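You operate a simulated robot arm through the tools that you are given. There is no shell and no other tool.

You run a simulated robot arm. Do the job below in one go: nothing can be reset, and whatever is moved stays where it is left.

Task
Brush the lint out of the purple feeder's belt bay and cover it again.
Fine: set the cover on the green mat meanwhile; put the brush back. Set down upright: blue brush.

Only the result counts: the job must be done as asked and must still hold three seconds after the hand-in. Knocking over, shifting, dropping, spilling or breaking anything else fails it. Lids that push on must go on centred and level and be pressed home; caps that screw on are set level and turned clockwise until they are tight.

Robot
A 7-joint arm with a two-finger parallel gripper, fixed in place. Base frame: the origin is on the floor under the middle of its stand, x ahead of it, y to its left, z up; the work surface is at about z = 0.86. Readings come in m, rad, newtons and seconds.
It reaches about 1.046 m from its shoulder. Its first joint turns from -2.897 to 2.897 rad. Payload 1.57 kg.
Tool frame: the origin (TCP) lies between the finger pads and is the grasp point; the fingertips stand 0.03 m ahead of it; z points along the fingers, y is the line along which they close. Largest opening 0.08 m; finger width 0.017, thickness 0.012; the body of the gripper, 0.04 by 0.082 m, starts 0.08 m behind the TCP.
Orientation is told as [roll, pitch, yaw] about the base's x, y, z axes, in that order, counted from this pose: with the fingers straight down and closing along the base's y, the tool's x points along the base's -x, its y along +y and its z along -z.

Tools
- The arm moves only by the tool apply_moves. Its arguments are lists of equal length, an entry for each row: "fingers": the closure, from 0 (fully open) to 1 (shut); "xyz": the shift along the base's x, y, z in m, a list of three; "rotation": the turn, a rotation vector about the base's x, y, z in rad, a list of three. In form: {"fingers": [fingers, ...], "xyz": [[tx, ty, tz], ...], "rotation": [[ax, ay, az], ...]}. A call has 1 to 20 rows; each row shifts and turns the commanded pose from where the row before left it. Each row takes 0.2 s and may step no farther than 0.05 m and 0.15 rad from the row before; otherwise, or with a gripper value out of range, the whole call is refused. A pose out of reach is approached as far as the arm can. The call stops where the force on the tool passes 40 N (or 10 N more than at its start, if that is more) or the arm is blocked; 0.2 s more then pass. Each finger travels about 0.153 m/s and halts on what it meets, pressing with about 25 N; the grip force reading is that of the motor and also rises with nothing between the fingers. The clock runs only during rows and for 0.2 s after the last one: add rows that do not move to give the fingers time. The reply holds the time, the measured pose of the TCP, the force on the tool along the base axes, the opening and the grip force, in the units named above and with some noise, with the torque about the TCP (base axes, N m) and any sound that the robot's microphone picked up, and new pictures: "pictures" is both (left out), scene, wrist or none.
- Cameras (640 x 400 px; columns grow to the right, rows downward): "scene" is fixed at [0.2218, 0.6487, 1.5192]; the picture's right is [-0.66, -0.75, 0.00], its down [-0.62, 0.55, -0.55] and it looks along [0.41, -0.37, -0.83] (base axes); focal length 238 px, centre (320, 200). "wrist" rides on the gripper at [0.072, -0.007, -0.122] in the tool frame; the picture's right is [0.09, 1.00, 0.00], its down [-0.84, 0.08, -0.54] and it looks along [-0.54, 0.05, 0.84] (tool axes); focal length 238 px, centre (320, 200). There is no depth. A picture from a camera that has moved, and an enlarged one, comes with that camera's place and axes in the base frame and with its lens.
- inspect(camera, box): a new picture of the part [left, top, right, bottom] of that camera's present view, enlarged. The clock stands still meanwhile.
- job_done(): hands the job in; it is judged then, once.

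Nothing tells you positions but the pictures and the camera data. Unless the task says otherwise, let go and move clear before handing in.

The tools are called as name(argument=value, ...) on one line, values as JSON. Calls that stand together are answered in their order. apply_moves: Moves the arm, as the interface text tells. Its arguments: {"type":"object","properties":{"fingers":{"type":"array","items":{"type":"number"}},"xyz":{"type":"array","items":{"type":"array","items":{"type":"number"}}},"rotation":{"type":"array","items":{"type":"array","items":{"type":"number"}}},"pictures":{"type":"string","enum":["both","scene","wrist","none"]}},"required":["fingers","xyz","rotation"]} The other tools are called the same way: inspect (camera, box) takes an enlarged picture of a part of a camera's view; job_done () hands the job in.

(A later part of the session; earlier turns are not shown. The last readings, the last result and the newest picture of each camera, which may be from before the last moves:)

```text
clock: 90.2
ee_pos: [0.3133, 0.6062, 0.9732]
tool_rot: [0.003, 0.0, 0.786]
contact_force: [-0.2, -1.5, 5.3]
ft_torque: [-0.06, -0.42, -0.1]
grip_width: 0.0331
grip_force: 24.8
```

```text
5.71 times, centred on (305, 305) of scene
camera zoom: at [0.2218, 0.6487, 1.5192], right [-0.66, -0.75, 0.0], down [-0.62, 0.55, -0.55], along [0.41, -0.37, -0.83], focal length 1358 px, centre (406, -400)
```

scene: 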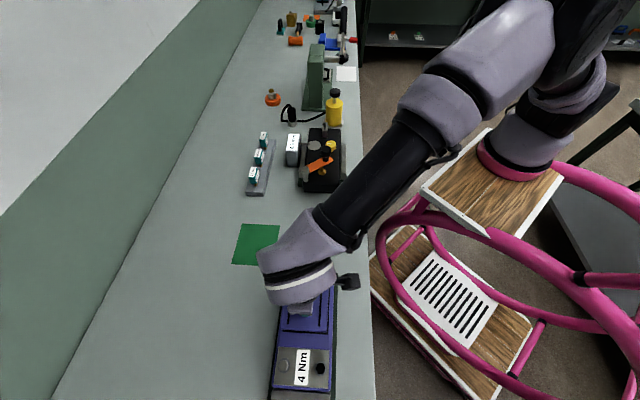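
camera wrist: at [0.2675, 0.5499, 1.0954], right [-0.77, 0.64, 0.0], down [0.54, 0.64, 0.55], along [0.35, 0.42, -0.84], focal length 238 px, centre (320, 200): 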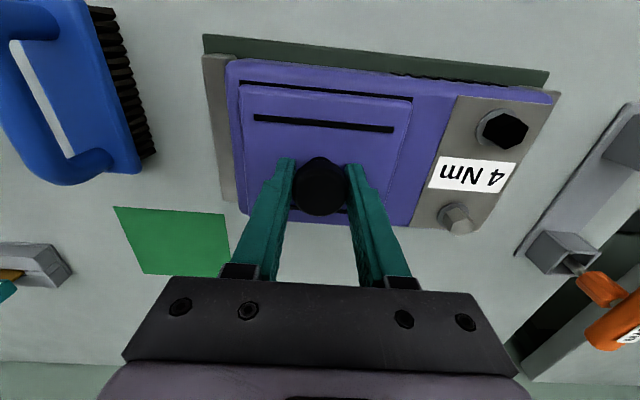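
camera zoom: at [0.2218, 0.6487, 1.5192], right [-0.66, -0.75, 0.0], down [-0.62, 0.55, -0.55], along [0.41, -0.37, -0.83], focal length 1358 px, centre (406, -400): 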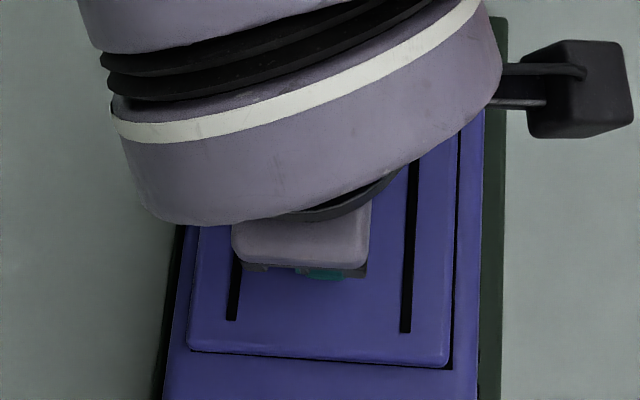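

It is about 0.8 mm off in one direction. I'll lift 2 mm, shift that amount, and set it down again.

apply_moves(fingers=[1, 1, 1, 1], xyz=[[0, 0, 0.001], [0, 0, 0.001], [0.0006, -0.0006, 0], [0, 0, 0]], rotation=[[0, 0, 0], [0, 0, 0], [0, 0, 0], [0, 0, 0]], pictures="none")

apply_moves(fingers=[1, 1, 1], xyz=[[0, 0, -0.001], [0, 0, -0.001], [0, 0, 0]], rotation=[[0, 0, 0], [0, 0, 0], [0, 0, 0]], pictures="none")

inspect(camera="wrist", box=[230, 70, 310, 120])

inspect(camera="wrist", box=[360, 80, 440, 130])

inspect(camera="scene", box=[260, 270, 350, 340])

```text
clock: 91.2
ee_pos: [0.3143, 0.6055, 0.9737]
tool_rot: [0.004, 0.001, 0.784]
contact_force: [0.7, 0.4, 0.5]
ft_torque: [0.01, 0.0, 0.02]
grip_width: 0.0328
grip_force: 25.8
```

```text
clock: 92.0
ee_pos: [0.3131, 0.605, 0.9725]
tool_rot: [0.004, -0.001, 0.785]
contact_force: [0.9, 0.3, 3.1]
ft_torque: [-0.01, -0.35, 0.0]
grip_width: 0.0327
grip_force: 25.0
```

```text
8.00 times, centred on (270, 95) of wrist
camera zoom: at [0.2681, 0.5501, 1.0963], right [-0.77, 0.64, 0.0], down [0.54, 0.65, 0.54], along [0.34, 0.42, -0.84], focal length 1907 px, centre (720, 1040)
```

zoom: 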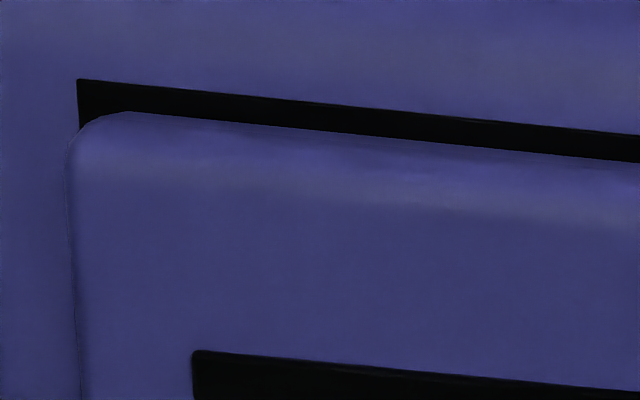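

```text
8.00 times, centred on (400, 105) of wrist
camera zoom: at [0.2681, 0.5501, 1.0963], right [-0.77, 0.64, 0.0], down [0.54, 0.65, 0.54], along [0.34, 0.42, -0.84], focal length 1907 px, centre (-320, 960)
```

zoom: 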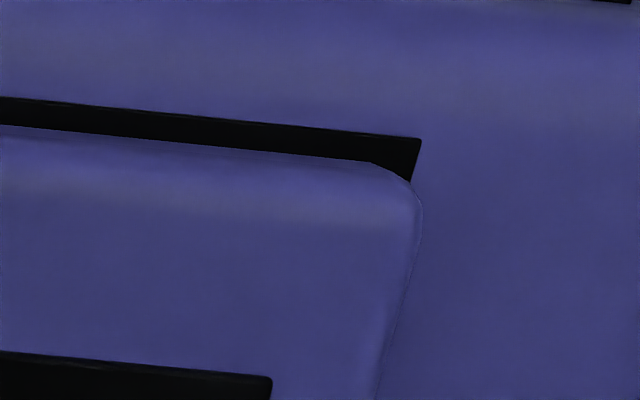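

```text
5.71 times, centred on (305, 305) of scene
camera zoom: at [0.2218, 0.6487, 1.5192], right [-0.66, -0.75, 0.0], down [-0.62, 0.55, -0.55], along [0.41, -0.37, -0.83], focal length 1358 px, centre (406, -400)
```

zoom: 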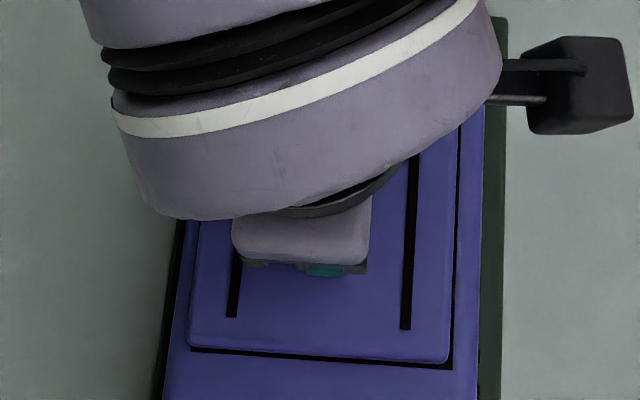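

Centred to within half a millimetre now and resting with 3 N. Releasing and rising straight up to the vantage I used at the beginning, for comparison.

apply_moves(fingers=[0.5, 0, 0, 0, 0, 0, 0, 0], xyz=[[0, 0, 0], [0, 0, 0], [0, 0, 0.01], [0, 0, 0.025], [0, 0, 0.03], [0, 0, 0.03], [0, 0, 0.0175], [0, 0, 0]], rotation=[[0, 0, 0], [0, 0, 0], [0, 0, 0], [0, 0, 0], [0, 0, 0], [0, 0, 0], [0, 0, 0], [0, 0, 0]])

inspect(camera="wrist", box=[180, 60, 460, 240])

inspect(camera="wrist", box=[250, 50, 410, 150])

inspect(camera="scene", box=[220, 260, 380, 400])

```text
clock: 93.8
ee_pos: [0.313, 0.6043, 1.0855]
tool_rot: [0.004, 0.002, 0.786]
contact_force: [0.3, 0.5, 0.1]
ft_torque: [-0.01, -0.01, 0.0]
grip_width: 0.0798
grip_force: 0.0
camera wrist: at [0.268, 0.5493, 1.2098], right [-0.77, 0.64, 0.0], down [0.54, 0.65, 0.54], along [0.34, 0.42, -0.84], focal length 238 px, centre (320, 200)
```

scene: 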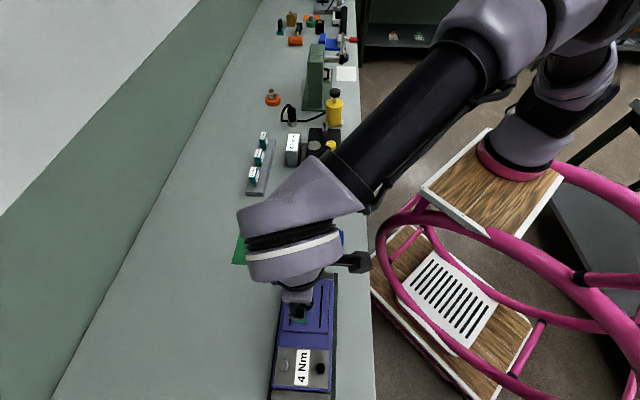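
wrist: 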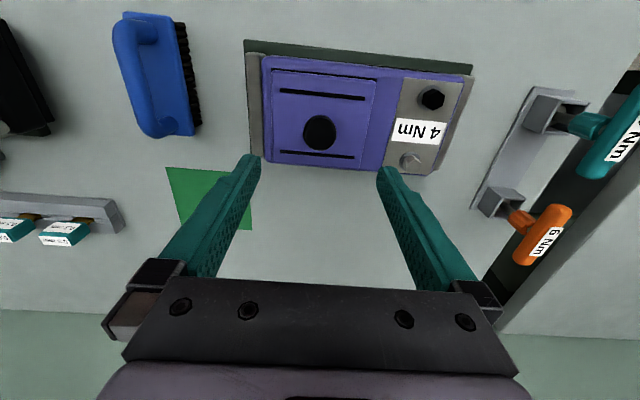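

```text
2.22 times, centred on (320, 150) of wrist
camera zoom: at [0.268, 0.5493, 1.2098], right [-0.77, 0.64, 0.0], down [0.54, 0.65, 0.54], along [0.34, 0.42, -0.84], focal length 530 px, centre (320, 311)
```

zoom: 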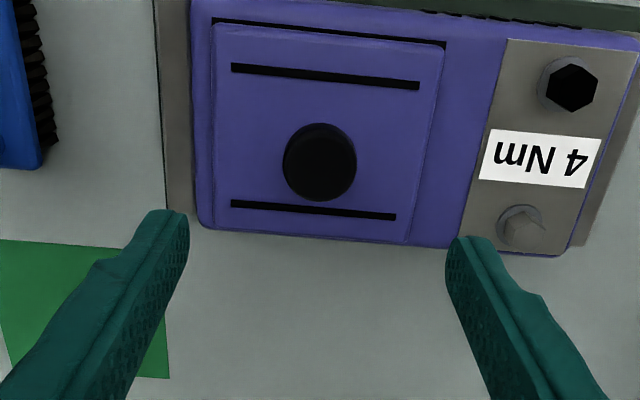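

```text
4.00 times, centred on (330, 100) of wrist
camera zoom: at [0.268, 0.5493, 1.2098], right [-0.77, 0.64, 0.0], down [0.54, 0.65, 0.54], along [0.34, 0.42, -0.84], focal length 953 px, centre (280, 600)
```

zoom: 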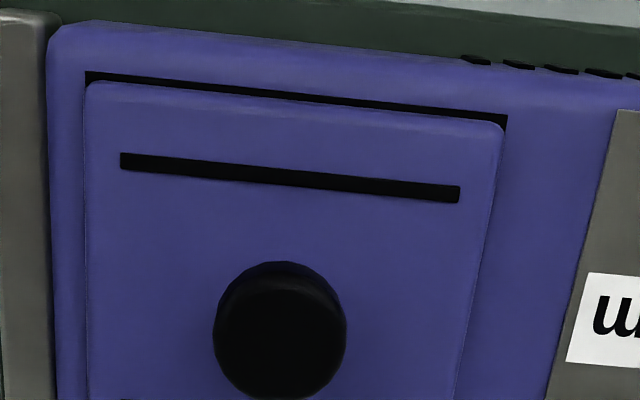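

```text
2.86 times, centred on (300, 330) of scene
camera zoom: at [0.2218, 0.6487, 1.5192], right [-0.66, -0.75, 0.0], down [-0.62, 0.55, -0.55], along [0.41, -0.37, -0.83], focal length 679 px, centre (377, -171)
```

zoom: 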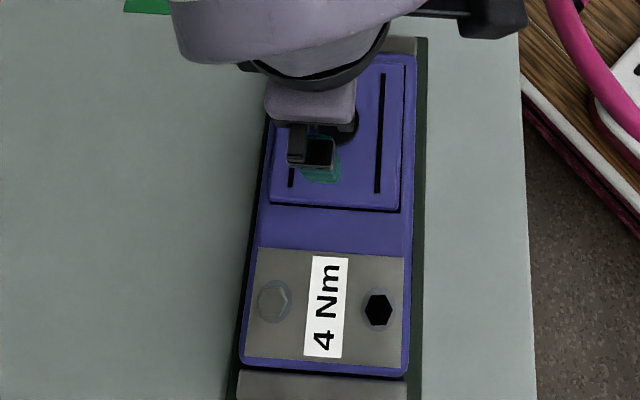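

The cover is down, but comparing with the starting picture it sits roughly 1.2 mm too far from the robot. I'll re-grip, shift it by that much, and set it down again, also removing a slight tool tilt.

apply_moves(fingers=[0, 0, 0, 0, 0, 0], xyz=[[0, 0, -0.03], [0, 0, -0.03], [0, 0, -0.03], [0, 0, -0.015], [0, 0, -0.006], [0, 0, 0]], rotation=[[-0.004, -0.001, 0], [0, 0, 0], [0, 0, 0], [0, 0, 0], [0, 0, 0], [0, 0, 0]], pictures="none")

apply_moves(fingers=[0.4, 0.8, 1, 1, 1], xyz=[[0, 0, 0], [0, 0, 0], [0, 0, 0], [0, 0, 0], [0, 0, 0]], rotation=[[0, 0, 0], [0, 0, 0], [0, 0, 0], [0, 0, 0], [0, 0, 0]], pictures="wrist")

inspect(camera="wrist", box=[230, 70, 310, 120])

inspect(camera="wrist", box=[360, 80, 440, 130])

```text
clock: 95.2
ee_pos: [0.3127, 0.605, 0.9727]
tool_rot: [-0.001, 0.005, 0.784]
contact_force: [-0.1, 0.0, 0.0]
ft_torque: [-0.01, 0.01, -0.01]
grip_width: 0.0798
grip_force: 0.1
```

```text
clock: 96.3
ee_pos: [0.3124, 0.6056, 0.9728]
tool_rot: [0.001, 0.002, 0.787]
contact_force: [0.3, -0.2, -0.3]
ft_torque: [-0.01, 0.0, -0.01]
grip_width: 0.0329
grip_force: 25.0
camera wrist: at [0.2668, 0.5506, 1.0966], right [-0.77, 0.64, 0.0], down [0.54, 0.65, 0.54], along [0.34, 0.41, -0.84], focal length 238 px, centre (320, 200)
```

wrist: 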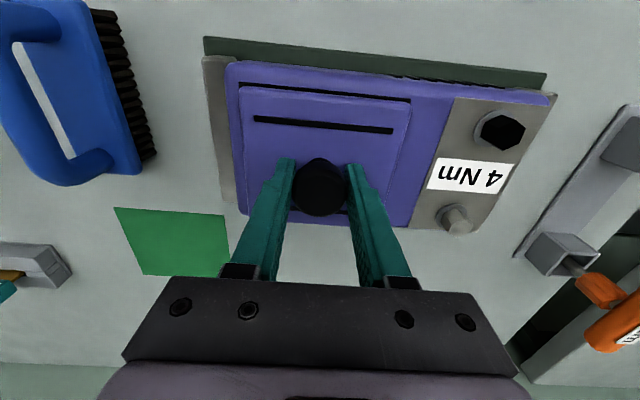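

```text
8.00 times, centred on (270, 95) of wrist
camera zoom: at [0.2668, 0.5506, 1.0966], right [-0.77, 0.64, 0.0], down [0.54, 0.65, 0.54], along [0.34, 0.41, -0.84], focal length 1907 px, centre (720, 1040)
```

zoom: 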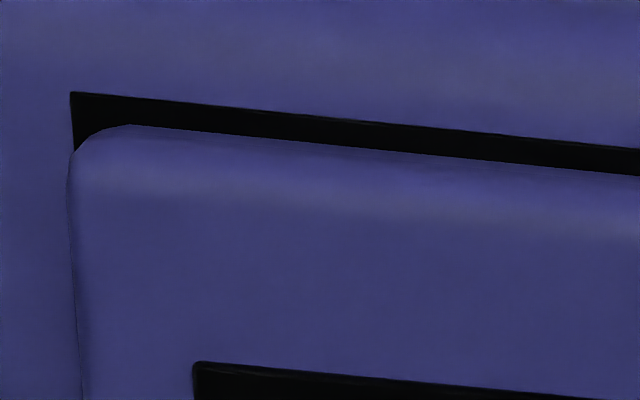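

```text
8.00 times, centred on (400, 105) of wrist
camera zoom: at [0.2668, 0.5506, 1.0966], right [-0.77, 0.64, 0.0], down [0.54, 0.65, 0.54], along [0.34, 0.41, -0.84], focal length 1907 px, centre (-320, 960)
```

zoom: 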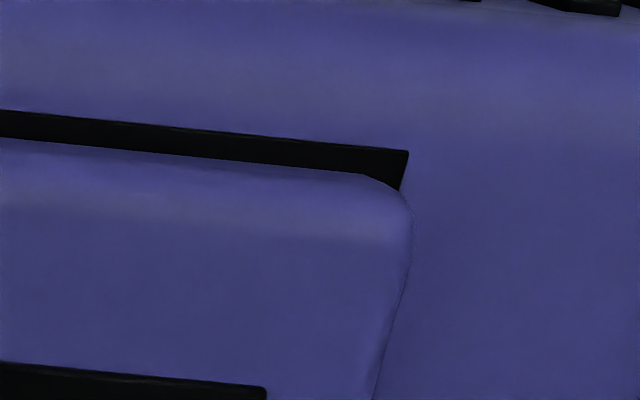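

The bay strip along the near edge is about 1 mm too wide. Lifting 1.5 mm, shifting 1 mm toward the robot, and lowering.

apply_moves(fingers=[1, 1, 1, 1, 1, 1], xyz=[[0, 0, 0.001], [0, 0, 0.001], [-0.0008, -0.0008, 0], [0, 0, 0], [0, 0, -0.001], [0, 0, -0.001]], rotation=[[0, 0, 0], [0, 0, 0], [0, 0, 0], [0, 0, 0], [0, 0, 0], [0, 0, 0]], pictures="none")

inspect(camera="wrist", box=[230, 70, 310, 120])

inspect(camera="wrist", box=[360, 80, 440, 130])

inspect(camera="scene", box=[260, 270, 350, 340])

```text
clock: 97.8
ee_pos: [0.3125, 0.6054, 0.9739]
tool_rot: [0.0, 0.004, 0.785]
contact_force: [0.5, 0.2, -0.9]
ft_torque: [-0.01, -0.05, -0.01]
grip_width: 0.0327
grip_force: 24.8
```

```text
8.00 times, centred on (270, 95) of wrist
camera zoom: at [0.2669, 0.5501, 1.0972], right [-0.77, 0.64, 0.0], down [0.54, 0.65, 0.54], along [0.34, 0.41, -0.84], focal length 1907 px, centre (720, 1040)
```

zoom: 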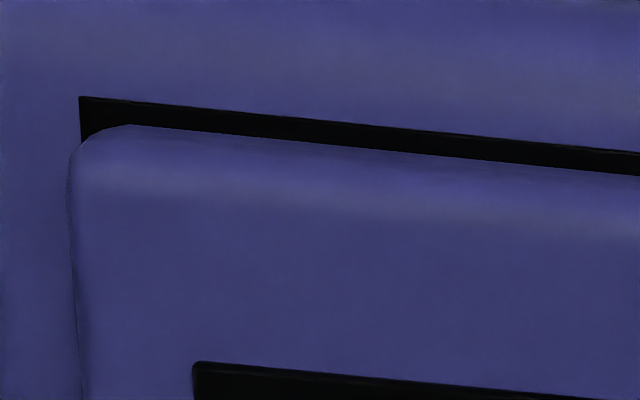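

```text
8.00 times, centred on (400, 105) of wrist
camera zoom: at [0.2669, 0.5501, 1.0972], right [-0.77, 0.64, 0.0], down [0.54, 0.65, 0.54], along [0.34, 0.41, -0.84], focal length 1907 px, centre (-320, 960)
```

zoom: 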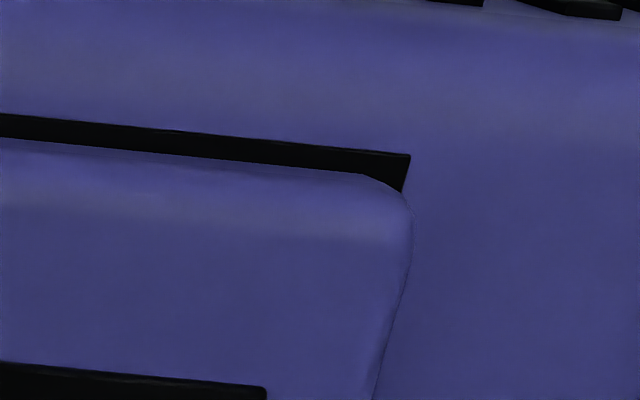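

```text
5.71 times, centred on (305, 305) of scene
camera zoom: at [0.2218, 0.6487, 1.5192], right [-0.66, -0.75, 0.0], down [-0.62, 0.55, -0.55], along [0.41, -0.37, -0.83], focal length 1358 px, centre (406, -400)
```

zoom: 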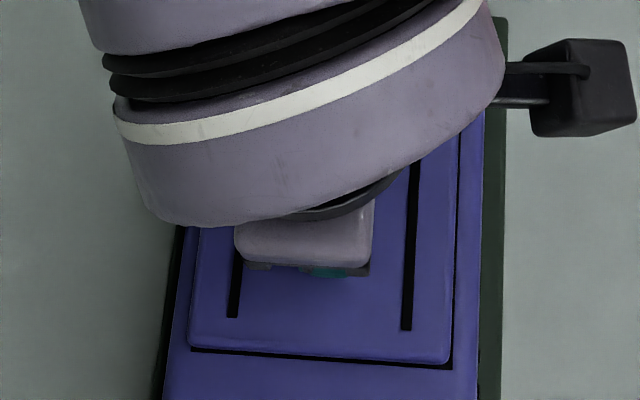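

Closer; another half millimetre, then touch down.

apply_moves(fingers=[1, 1, 1, 1], xyz=[[0, 0, 0.0005], [-0.0006, -0.0006, 0], [0, 0, -0.001], [0, 0, 0]], rotation=[[0, 0, 0], [0, 0, 0], [0, 0, 0], [0, 0, 0]], pictures="none")

apply_moves(fingers=[1, 1], xyz=[[0, 0, -0.0005], [0, 0, 0]], rotation=[[0, 0, 0], [0, 0, 0]], pictures="none")

inspect(camera="wrist", box=[230, 70, 310, 120])

inspect(camera="wrist", box=[360, 80, 440, 130])

inspect(camera="scene", box=[260, 270, 350, 340])

```text
clock: 98.8
ee_pos: [0.3131, 0.6034, 0.9739]
tool_rot: [0.0, 0.004, 0.785]
contact_force: [-0.9, -0.4, -1.3]
ft_torque: [-0.03, 0.01, 0.01]
grip_width: 0.033
grip_force: 25.2
```

```text
clock: 99.3
ee_pos: [0.3128, 0.6044, 0.9727]
tool_rot: [0.0, 0.003, 0.783]
contact_force: [-1.3, -0.5, 1.9]
ft_torque: [0.0, 0.02, -0.02]
grip_width: 0.0328
grip_force: 25.0
```

```text
8.00 times, centred on (270, 95) of wrist
camera zoom: at [0.267, 0.5496, 1.0965], right [-0.77, 0.64, 0.0], down [0.54, 0.65, 0.54], along [0.34, 0.42, -0.84], focal length 1907 px, centre (720, 1040)
```

zoom: 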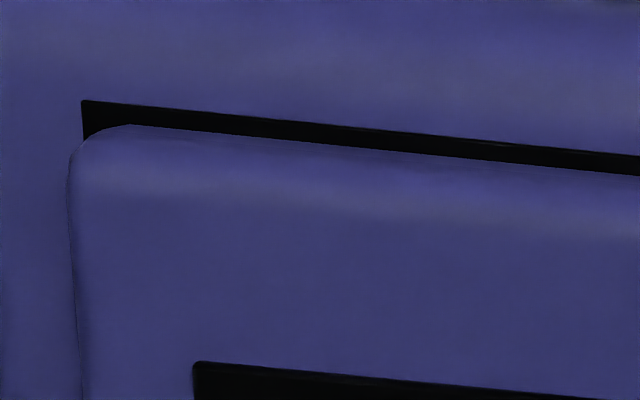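

```text
8.00 times, centred on (400, 105) of wrist
camera zoom: at [0.267, 0.5496, 1.0965], right [-0.77, 0.64, 0.0], down [0.54, 0.65, 0.54], along [0.34, 0.42, -0.84], focal length 1907 px, centre (-320, 960)
```

zoom: 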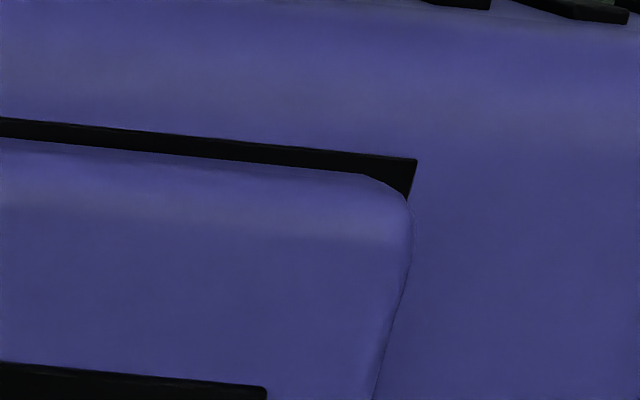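

```text
5.71 times, centred on (305, 305) of scene
camera zoom: at [0.2218, 0.6487, 1.5192], right [-0.66, -0.75, 0.0], down [-0.62, 0.55, -0.55], along [0.41, -0.37, -0.83], focal length 1358 px, centre (406, -400)
```

zoom: 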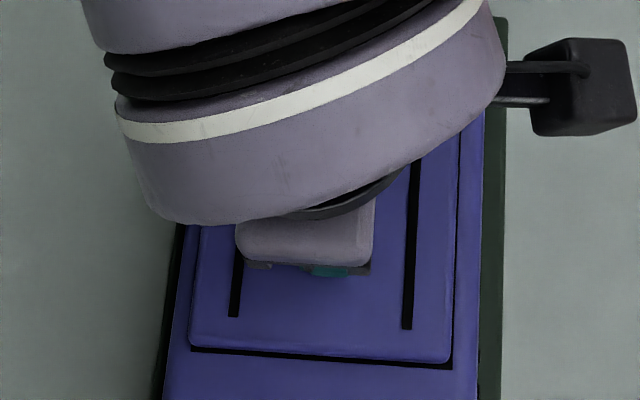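

Centred well now. Pressing down once more to about 25–30 N in small steps.

apply_moves(fingers=[1, 1], xyz=[[0, 0, -0.001], [0, 0, 0]], rotation=[[0, 0, 0], [0, 0, 0]], pictures="none")

apply_moves(fingers=[1, 1], xyz=[[0, 0, -0.001], [0, 0, 0]], rotation=[[0, 0, 0], [0, 0, 0]], pictures="none")

```text
clock: 100.0
ee_pos: [0.3124, 0.6056, 0.9729]
tool_rot: [0.0, 0.001, 0.786]
contact_force: [0.6, 0.3, 9.4]
ft_torque: [-0.15, 0.13, -0.03]
grip_width: 0.0329
grip_force: 24.6
```

```text
clock: 100.5
ee_pos: [0.3129, 0.6046, 0.9735]
tool_rot: [0.001, -0.001, 0.783]
contact_force: [2.1, 0.3, 21.8]
ft_torque: [-0.05, 0.02, -0.02]
grip_width: 0.0331
grip_force: 25.3
```

apply_moves(fingers=[1, 1], xyz=[[0, 0, -0.0008], [0, 0, 0]], rotation=[[0, 0, 0], [0, 0, 0]], pictures="none")

apply_moves(fingers=[1, 1], xyz=[[0, 0, 0.0015], [0, 0, 0]], rotation=[[0, 0, 0], [0, 0, 0]], pictures="none")

inspect(camera="wrist", box=[230, 70, 310, 120])

inspect(camera="wrist", box=[360, 80, 440, 130])

```text
clock: 101.2
ee_pos: [0.3117, 0.6048, 0.972]
tool_rot: [0.002, 0.0, 0.786]
contact_force: [3.0, 2.8, 33.4]
ft_torque: [-0.13, -0.22, -0.02]
grip_width: 0.0328
grip_force: 24.8
```

```text
clock: 101.8
ee_pos: [0.3117, 0.6049, 0.9732]
tool_rot: [0.0, 0.0, 0.788]
contact_force: [2.7, 9.3, 26.7]
ft_torque: [0.23, -0.4, 0.11]
grip_width: 0.0328
grip_force: 25.4
```

```text
8.00 times, centred on (270, 95) of wrist
camera zoom: at [0.2668, 0.5491, 1.0958], right [-0.77, 0.64, 0.0], down [0.54, 0.65, 0.54], along [0.34, 0.42, -0.84], focal length 1907 px, centre (720, 1040)
```

zoom: 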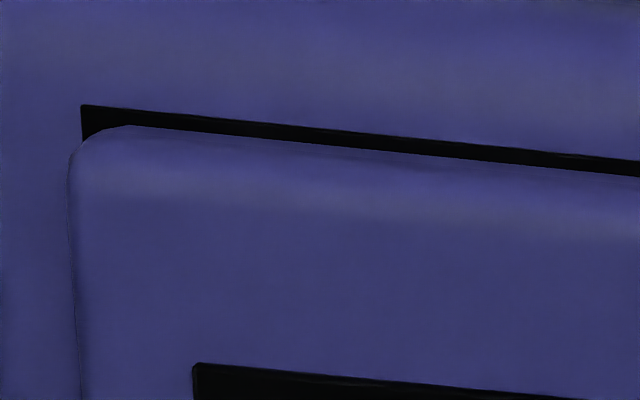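

```text
8.00 times, centred on (400, 105) of wrist
camera zoom: at [0.2668, 0.5491, 1.0958], right [-0.77, 0.64, 0.0], down [0.54, 0.65, 0.54], along [0.34, 0.42, -0.84], focal length 1907 px, centre (-320, 960)
```

zoom: 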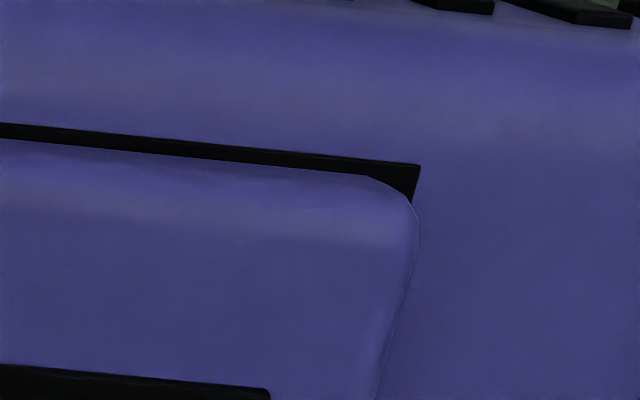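

Still centred after a 33 N press. Easing off the remaining load before opening.

apply_moves(fingers=[1, 1], xyz=[[0, 0, 0.0008], [0, 0, 0]], rotation=[[0, 0, 0], [0, 0, 0]], pictures="none")

```text
clock: 102.3
ee_pos: [0.3114, 0.6035, 0.9717]
tool_rot: [0.0, 0.003, 0.785]
contact_force: [2.5, 6.7, 19.0]
ft_torque: [0.46, -0.07, 0.0]
grip_width: 0.0326
grip_force: 24.9
```

apply_moves(fingers=[1, 1], xyz=[[0, 0, 0.0007], [0, 0, 0]], rotation=[[0, 0, 0], [0, 0, 0]], pictures="none")

inspect(camera="wrist", box=[180, 60, 460, 240])

```text
clock: 103.0
ee_pos: [0.3126, 0.6037, 0.973]
tool_rot: [-0.001, 0.006, 0.785]
contact_force: [3.0, 0.8, 5.9]
ft_torque: [0.3, 0.01, -0.09]
grip_width: 0.0325
grip_force: 24.6
```

```text
2.22 times, centred on (320, 150) of wrist
camera zoom: at [0.2662, 0.5485, 1.0962], right [-0.77, 0.64, 0.0], down [0.54, 0.65, 0.54], along [0.34, 0.41, -0.84], focal length 530 px, centre (320, 311)
```

zoom: 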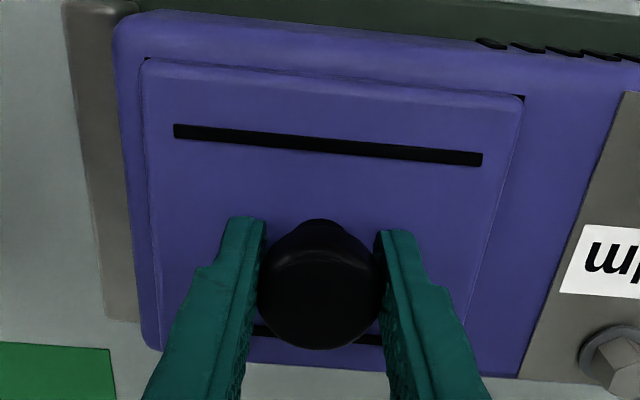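

Light load (6 N) and still well centred. Opening and rising to compare from above.

apply_moves(fingers=[0.5, 0, 0, 0, 0, 0, 0, 0], xyz=[[0, 0, 0], [0, 0, 0], [0, 0, 0.01], [0, 0, 0.025], [0, 0, 0.03], [0, 0, 0.03], [0, 0, 0.0165], [0, 0, 0]], rotation=[[0, 0, 0], [0, 0, 0], [0, 0, 0], [0, 0, 0], [0, 0, 0], [0, 0, 0], [0, 0, 0], [0, 0, 0]], pictures="none")

inspect(camera="wrist", box=[180, 60, 460, 240])

inspect(camera="wrist", box=[250, 50, 410, 150])

```text
clock: 104.8
ee_pos: [0.3111, 0.6051, 1.0867]
tool_rot: [0.001, 0.005, 0.784]
contact_force: [0.4, -0.1, -0.2]
ft_torque: [-0.01, 0.03, 0.0]
grip_width: 0.0799
grip_force: 0.1
```

```text
2.22 times, centred on (320, 150) of wrist
camera zoom: at [0.2661, 0.5494, 1.2097], right [-0.77, 0.64, 0.0], down [0.54, 0.65, 0.54], along [0.34, 0.41, -0.84], focal length 530 px, centre (320, 311)
```

zoom: 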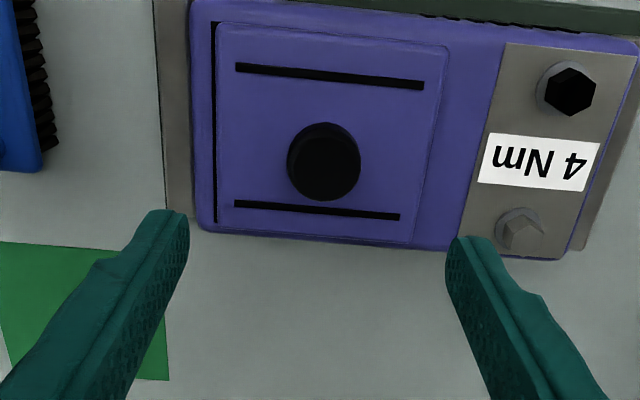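

```text
4.00 times, centred on (330, 100) of wrist
camera zoom: at [0.2661, 0.5494, 1.2097], right [-0.77, 0.64, 0.0], down [0.54, 0.65, 0.54], along [0.34, 0.41, -0.84], focal length 953 px, centre (280, 600)
```

zoom: 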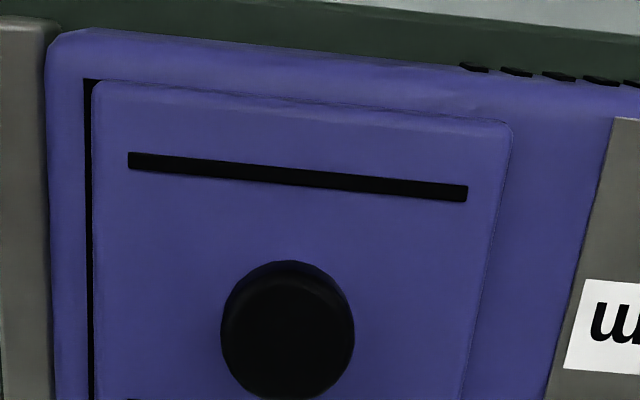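

On release the cover slid about 1.7 mm toward the label end because of the leftover side load from pressing. I'll re-grip, correct it hanging free, and this time set it down with only light contact before opening.

apply_moves(fingers=[0, 0, 0, 0, 0, 0, 0.4, 0.8, 1, 1, 1], xyz=[[0, 0, -0.03], [0, 0, -0.03], [0, 0, -0.03], [0, 0, -0.015], [0, 0, -0.0055], [0, 0, 0], [0, 0, 0], [0, 0, 0], [0, 0, 0], [0, 0, 0], [0, 0, 0]], rotation=[[0.0028, -0.0035, 0], [0, 0, 0], [0, 0, 0], [0, 0, 0], [0, 0, 0], [0, 0, 0], [0, 0, 0], [0, 0, 0], [0, 0, 0], [0, 0, 0], [0, 0, 0]], pictures="none")

inspect(camera="wrist", box=[230, 70, 310, 120])

inspect(camera="wrist", box=[360, 80, 440, 130])

```text
clock: 107.2
ee_pos: [0.3121, 0.6057, 0.9745]
tool_rot: [-0.001, -0.001, 0.785]
contact_force: [-0.2, -0.1, 0.2]
ft_torque: [0.01, 0.02, 0.02]
grip_width: 0.0328
grip_force: 24.8
```

```text
8.00 times, centred on (270, 95) of wrist
camera zoom: at [0.2658, 0.5492, 1.0976], right [-0.77, 0.64, 0.0], down [0.54, 0.65, 0.54], along [0.35, 0.42, -0.84], focal length 1907 px, centre (720, 1040)
```

zoom: 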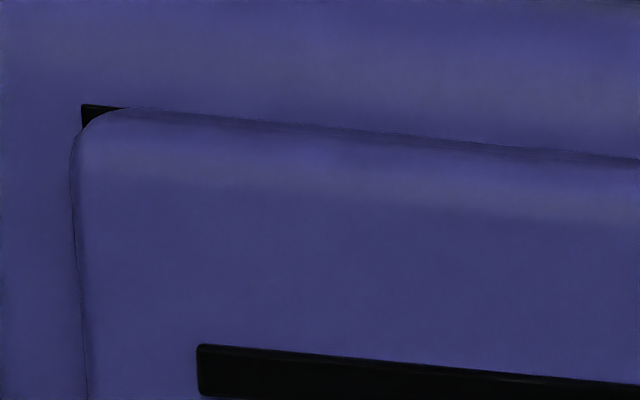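

```text
8.00 times, centred on (400, 105) of wrist
camera zoom: at [0.2658, 0.5492, 1.0976], right [-0.77, 0.64, 0.0], down [0.54, 0.65, 0.54], along [0.35, 0.42, -0.84], focal length 1907 px, centre (-320, 960)
```

zoom: 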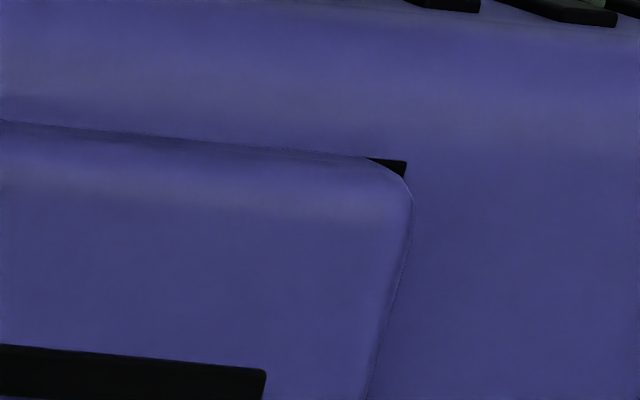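

Re-gripping re-centred it along the feeder; across, it needs about 1.1 mm away from the robot. Lifting 1.5 mm, shifting, and lowering to light contact.

apply_moves(fingers=[1, 1, 1, 1, 1], xyz=[[0, 0, 0.001], [0, 0, 0.001], [0.0008, 0.0008, 0], [0, 0, 0], [0, 0, -0.001]], rotation=[[0, 0, 0], [0, 0, 0], [0, 0, 0], [0, 0, 0], [0, 0, 0]], pictures="none")

apply_moves(fingers=[1, 1], xyz=[[0, 0, -0.001], [0, 0, 0]], rotation=[[0, 0, 0], [0, 0, 0]], pictures="none")

inspect(camera="wrist", box=[230, 70, 310, 120])

inspect(camera="wrist", box=[360, 80, 440, 130])

```text
clock: 108.3
ee_pos: [0.3129, 0.6057, 0.9743]
tool_rot: [0.001, -0.001, 0.786]
contact_force: [0.4, 0.0, 0.1]
ft_torque: [0.05, 0.02, 0.01]
grip_width: 0.0328
grip_force: 24.6
```

```text
clock: 109.0
ee_pos: [0.3142, 0.6048, 0.9744]
tool_rot: [-0.001, -0.002, 0.785]
contact_force: [0.4, -0.6, 4.9]
ft_torque: [-0.1, 0.06, 0.02]
grip_width: 0.0327
grip_force: 24.8
```

```text
8.00 times, centred on (270, 95) of wrist
camera zoom: at [0.2675, 0.5498, 1.0976], right [-0.77, 0.64, 0.0], down [0.54, 0.65, 0.54], along [0.35, 0.42, -0.84], focal length 1907 px, centre (720, 1040)
```

zoom: 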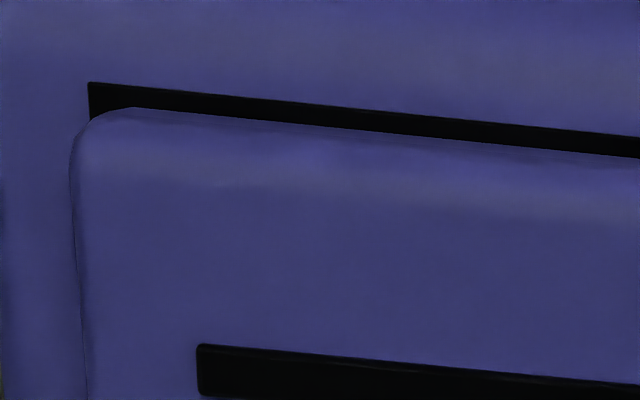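

```text
8.00 times, centred on (400, 105) of wrist
camera zoom: at [0.2675, 0.5498, 1.0976], right [-0.77, 0.64, 0.0], down [0.54, 0.65, 0.54], along [0.35, 0.42, -0.84], focal length 1907 px, centre (-320, 960)
```

zoom: 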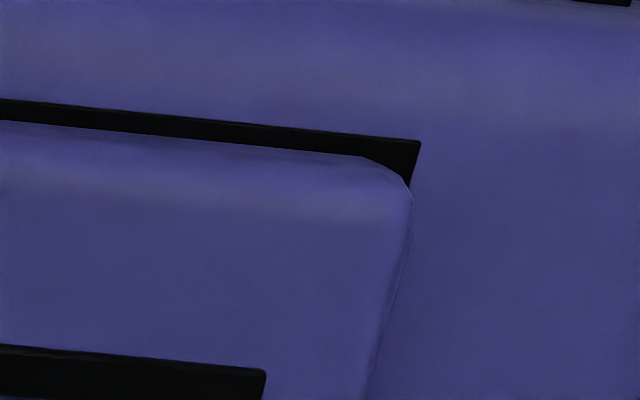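

Very close now (about 0.5–0.9 mm toward the brush end). One last tiny correction, then light touchdown.

apply_moves(fingers=[1, 1, 1, 1, 1], xyz=[[0, 0, 0.001], [0, 0, 0.0005], [-0.0004, 0.0004, 0], [0, 0, -0.0008], [0, 0, -0.0005]], rotation=[[0, 0, 0], [0, 0, 0], [0, 0, 0], [0, 0, 0], [0, 0, 0]], pictures="none")

inspect(camera="wrist", box=[230, 70, 310, 120])

inspect(camera="wrist", box=[360, 80, 440, 130])

```text
clock: 110.2
ee_pos: [0.3127, 0.604, 0.9742]
tool_rot: [0.0, 0.0, 0.786]
contact_force: [-0.5, -0.3, 0.4]
ft_torque: [-0.02, 0.0, -0.02]
grip_width: 0.033
grip_force: 25.3
```

```text
8.00 times, centred on (270, 95) of wrist
camera zoom: at [0.2668, 0.5497, 1.0979], right [-0.77, 0.64, 0.0], down [0.54, 0.65, 0.54], along [0.35, 0.42, -0.84], focal length 1907 px, centre (720, 1040)
```

zoom: 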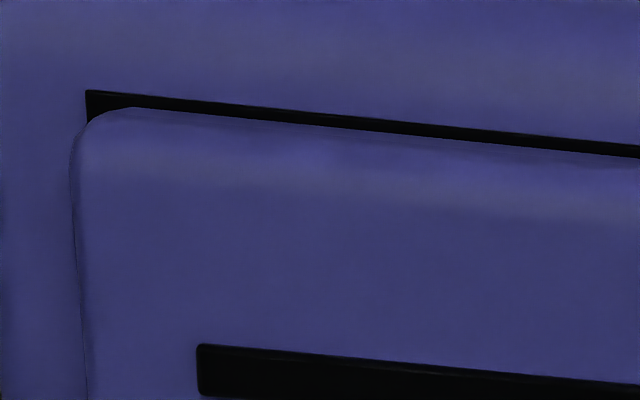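

```text
8.00 times, centred on (400, 105) of wrist
camera zoom: at [0.2668, 0.5497, 1.0979], right [-0.77, 0.64, 0.0], down [0.54, 0.65, 0.54], along [0.35, 0.42, -0.84], focal length 1907 px, centre (-320, 960)
```

zoom: 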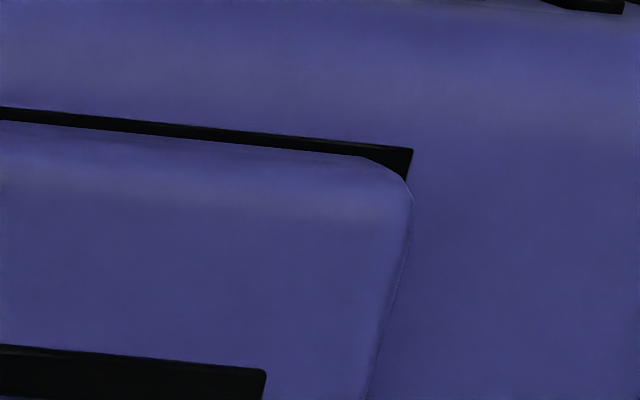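

Well centred and just touching. Releasing now with almost no load, and rising.

apply_moves(fingers=[1, 0.5, 0, 0, 0, 0, 0, 0, 0], xyz=[[0, 0, -0.0002], [0, 0, 0], [0, 0, 0], [0, 0, 0.01], [0, 0, 0.025], [0, 0, 0.03], [0, 0, 0.03], [0, 0, 0.016], [0, 0, 0]], rotation=[[0, 0, 0], [0, 0, 0], [0, 0, 0], [0, 0, 0], [0, 0, 0], [0, 0, 0], [0, 0, 0], [0, 0, 0], [0, 0, 0]], pictures="none")

inspect(camera="wrist", box=[180, 60, 460, 240])

inspect(camera="wrist", box=[250, 50, 410, 150])

```text
clock: 112.2
ee_pos: [0.3126, 0.6059, 1.0851]
tool_rot: [0.0, -0.002, 0.787]
contact_force: [1.2, -0.3, 0.0]
ft_torque: [0.02, 0.01, -0.02]
grip_width: 0.0799
grip_force: 0.0
```

```text
2.22 times, centred on (320, 150) of wrist
camera zoom: at [0.2659, 0.5508, 1.2086], right [-0.77, 0.64, 0.0], down [0.54, 0.65, 0.54], along [0.35, 0.42, -0.84], focal length 530 px, centre (320, 311)
```

zoom: 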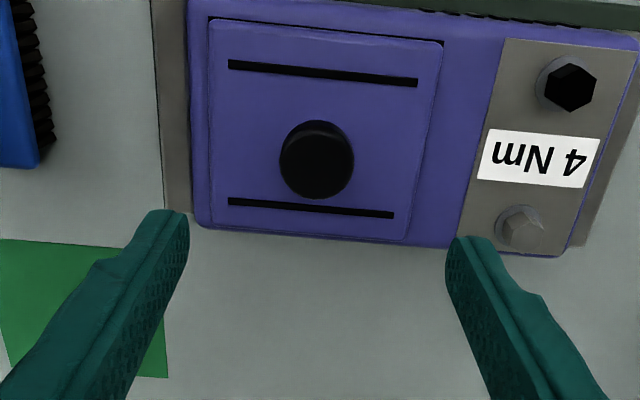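

```text
4.00 times, centred on (330, 100) of wrist
camera zoom: at [0.2659, 0.5508, 1.2086], right [-0.77, 0.64, 0.0], down [0.54, 0.65, 0.54], along [0.35, 0.42, -0.84], focal length 953 px, centre (280, 600)
```

zoom: 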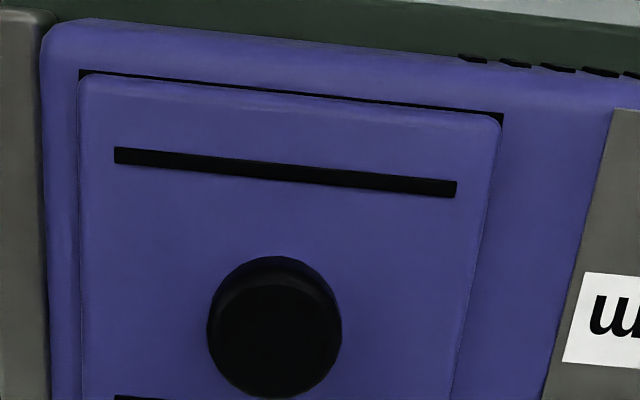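

The cover now matches the starting picture to within half a millimetre. To be sure it is home, I'll press straight down on the knob's top with closed fingertips, without gripping, so nothing can drag it sideways.

apply_moves(fingers=[1, 1, 1, 1, 1, 1], xyz=[[0, 0, 0], [0, 0, 0], [0, 0, -0.03], [0, 0, -0.03], [0, 0, -0.015], [0, 0, -0.003]], rotation=[[0, 0, 0], [0, 0, 0], [0, 0, 0], [0, 0, 0], [0, 0, 0], [0, 0, 0]], pictures="wrist")

inspect(camera="wrist", box=[220, 60, 420, 240])

```text
clock: 113.5
ee_pos: [0.3136, 0.6042, 1.0058]
tool_rot: [-0.001, -0.001, 0.786]
contact_force: [0.2, 0.5, 0.0]
ft_torque: [0.0, 0.01, 0.04]
grip_width: 0.0
grip_force: 21.0
camera wrist: at [0.2673, 0.5501, 1.1301], right [-0.77, 0.64, 0.0], down [0.54, 0.65, 0.54], along [0.35, 0.42, -0.84], focal length 238 px, centre (320, 200)
```

wrist: 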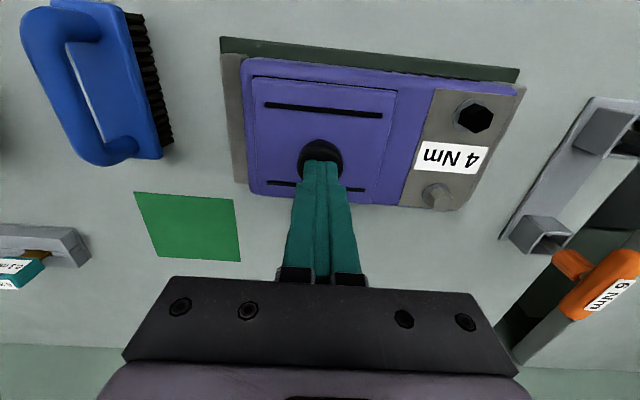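

```text
2.22 times, centred on (320, 150) of wrist
camera zoom: at [0.2673, 0.5501, 1.1301], right [-0.77, 0.64, 0.0], down [0.54, 0.65, 0.54], along [0.35, 0.42, -0.84], focal length 530 px, centre (320, 311)
```

zoom: 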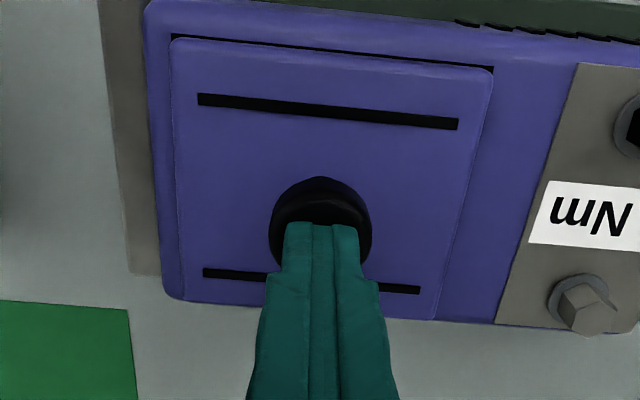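

Fingertips are centred over the knob, a few millimetres above it. Pressing down in small steps.

apply_moves(fingers=[1, 1, 1], xyz=[[0, 0, -0.001], [0, 0, -0.001], [0, 0, -0.001]], rotation=[[0, 0, 0], [0, 0, 0], [0, 0, 0]], pictures="none")

apply_moves(fingers=[1, 1], xyz=[[0, 0, -0.001], [0, 0, -0.001]], rotation=[[0, 0, 0], [0, 0, 0]], pictures="none")

apply_moves(fingers=[1, 1], xyz=[[0, 0, -0.001], [0, 0, 0]], rotation=[[0, 0, 0], [0, 0, 0]], pictures="none")

```text
clock: 114.3
ee_pos: [0.3132, 0.6059, 1.0071]
tool_rot: [0.003, -0.005, 0.785]
contact_force: [-0.2, 0.1, 17.9]
ft_torque: [-0.03, 0.04, -0.04]
grip_width: 0.0
grip_force: 21.7
```

```text
clock: 115.1
ee_pos: [0.3127, 0.6058, 1.0067]
tool_rot: [0.002, -0.005, 0.785]
contact_force: [-1.1, 0.0, 7.0]
ft_torque: [-0.02, 0.06, 0.02]
grip_width: 0.0001
grip_force: 21.0
stopped in row 2: the force on the tool passed its limit at 41 N (the readings are from after the stop); the commanded pose is now the measured one
```

```text
clock: 115.7
ee_pos: [0.3134, 0.6069, 1.0053]
tool_rot: [0.002, -0.01, 0.787]
contact_force: [1.6, -0.3, 29.0]
ft_torque: [-0.07, 0.01, -0.02]
grip_width: 0.0001
grip_force: 21.1
```

Pressed to 41 N purely vertically. Now rising clear and checking the final state.

apply_moves(fingers=[1, 1, 1, 1, 1, 1, 0, 0, 0], xyz=[[0, 0, 0.002], [0, 0, 0.005], [0, 0, 0.015], [0, 0, 0.03], [0, 0, 0.03], [0, 0, 0], [0, 0, 0], [0, 0, 0], [0, 0, 0]], rotation=[[0, 0, 0], [0, 0, 0], [0, 0, 0], [0, 0, 0], [0, 0, 0], [0, 0, 0], [0, 0, 0], [0, 0, 0], [0, 0, 0]], pictures="wrist")

inspect(camera="wrist", box=[180, 60, 460, 240])

inspect(camera="wrist", box=[250, 50, 410, 150])

```text
clock: 117.7
ee_pos: [0.3115, 0.6047, 1.0869]
tool_rot: [0.003, -0.004, 0.785]
contact_force: [0.6, 0.0, 0.5]
ft_torque: [0.03, 0.03, -0.01]
grip_width: 0.08
grip_force: 0.1
camera wrist: at [0.2657, 0.5498, 1.2091], right [-0.77, 0.64, 0.0], down [0.54, 0.64, 0.55], along [0.35, 0.42, -0.84], focal length 238 px, centre (320, 200)
```

wrist: 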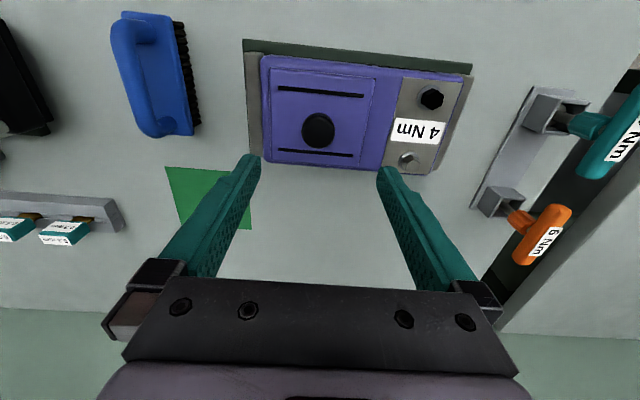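

```text
2.22 times, centred on (320, 150) of wrist
camera zoom: at [0.2657, 0.5498, 1.2091], right [-0.77, 0.64, 0.0], down [0.54, 0.64, 0.55], along [0.35, 0.42, -0.84], focal length 530 px, centre (320, 311)
```

zoom: 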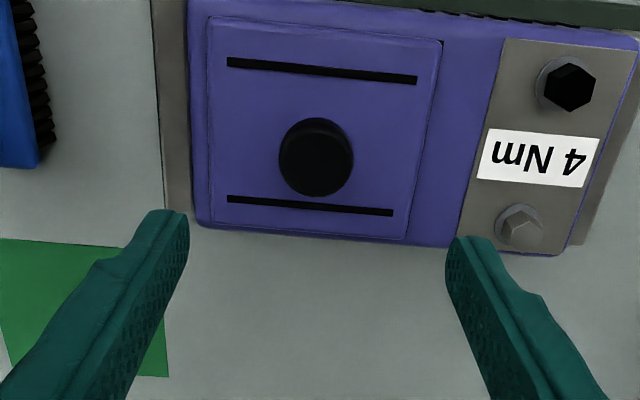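

```text
4.00 times, centred on (330, 100) of wrist
camera zoom: at [0.2657, 0.5498, 1.2091], right [-0.77, 0.64, 0.0], down [0.54, 0.64, 0.55], along [0.35, 0.42, -0.84], focal length 953 px, centre (280, 600)
```

zoom: 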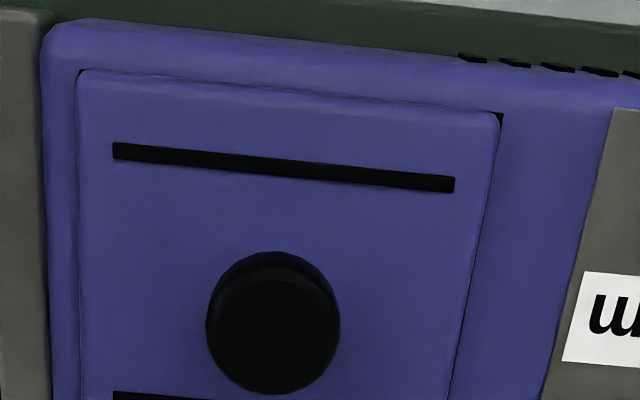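

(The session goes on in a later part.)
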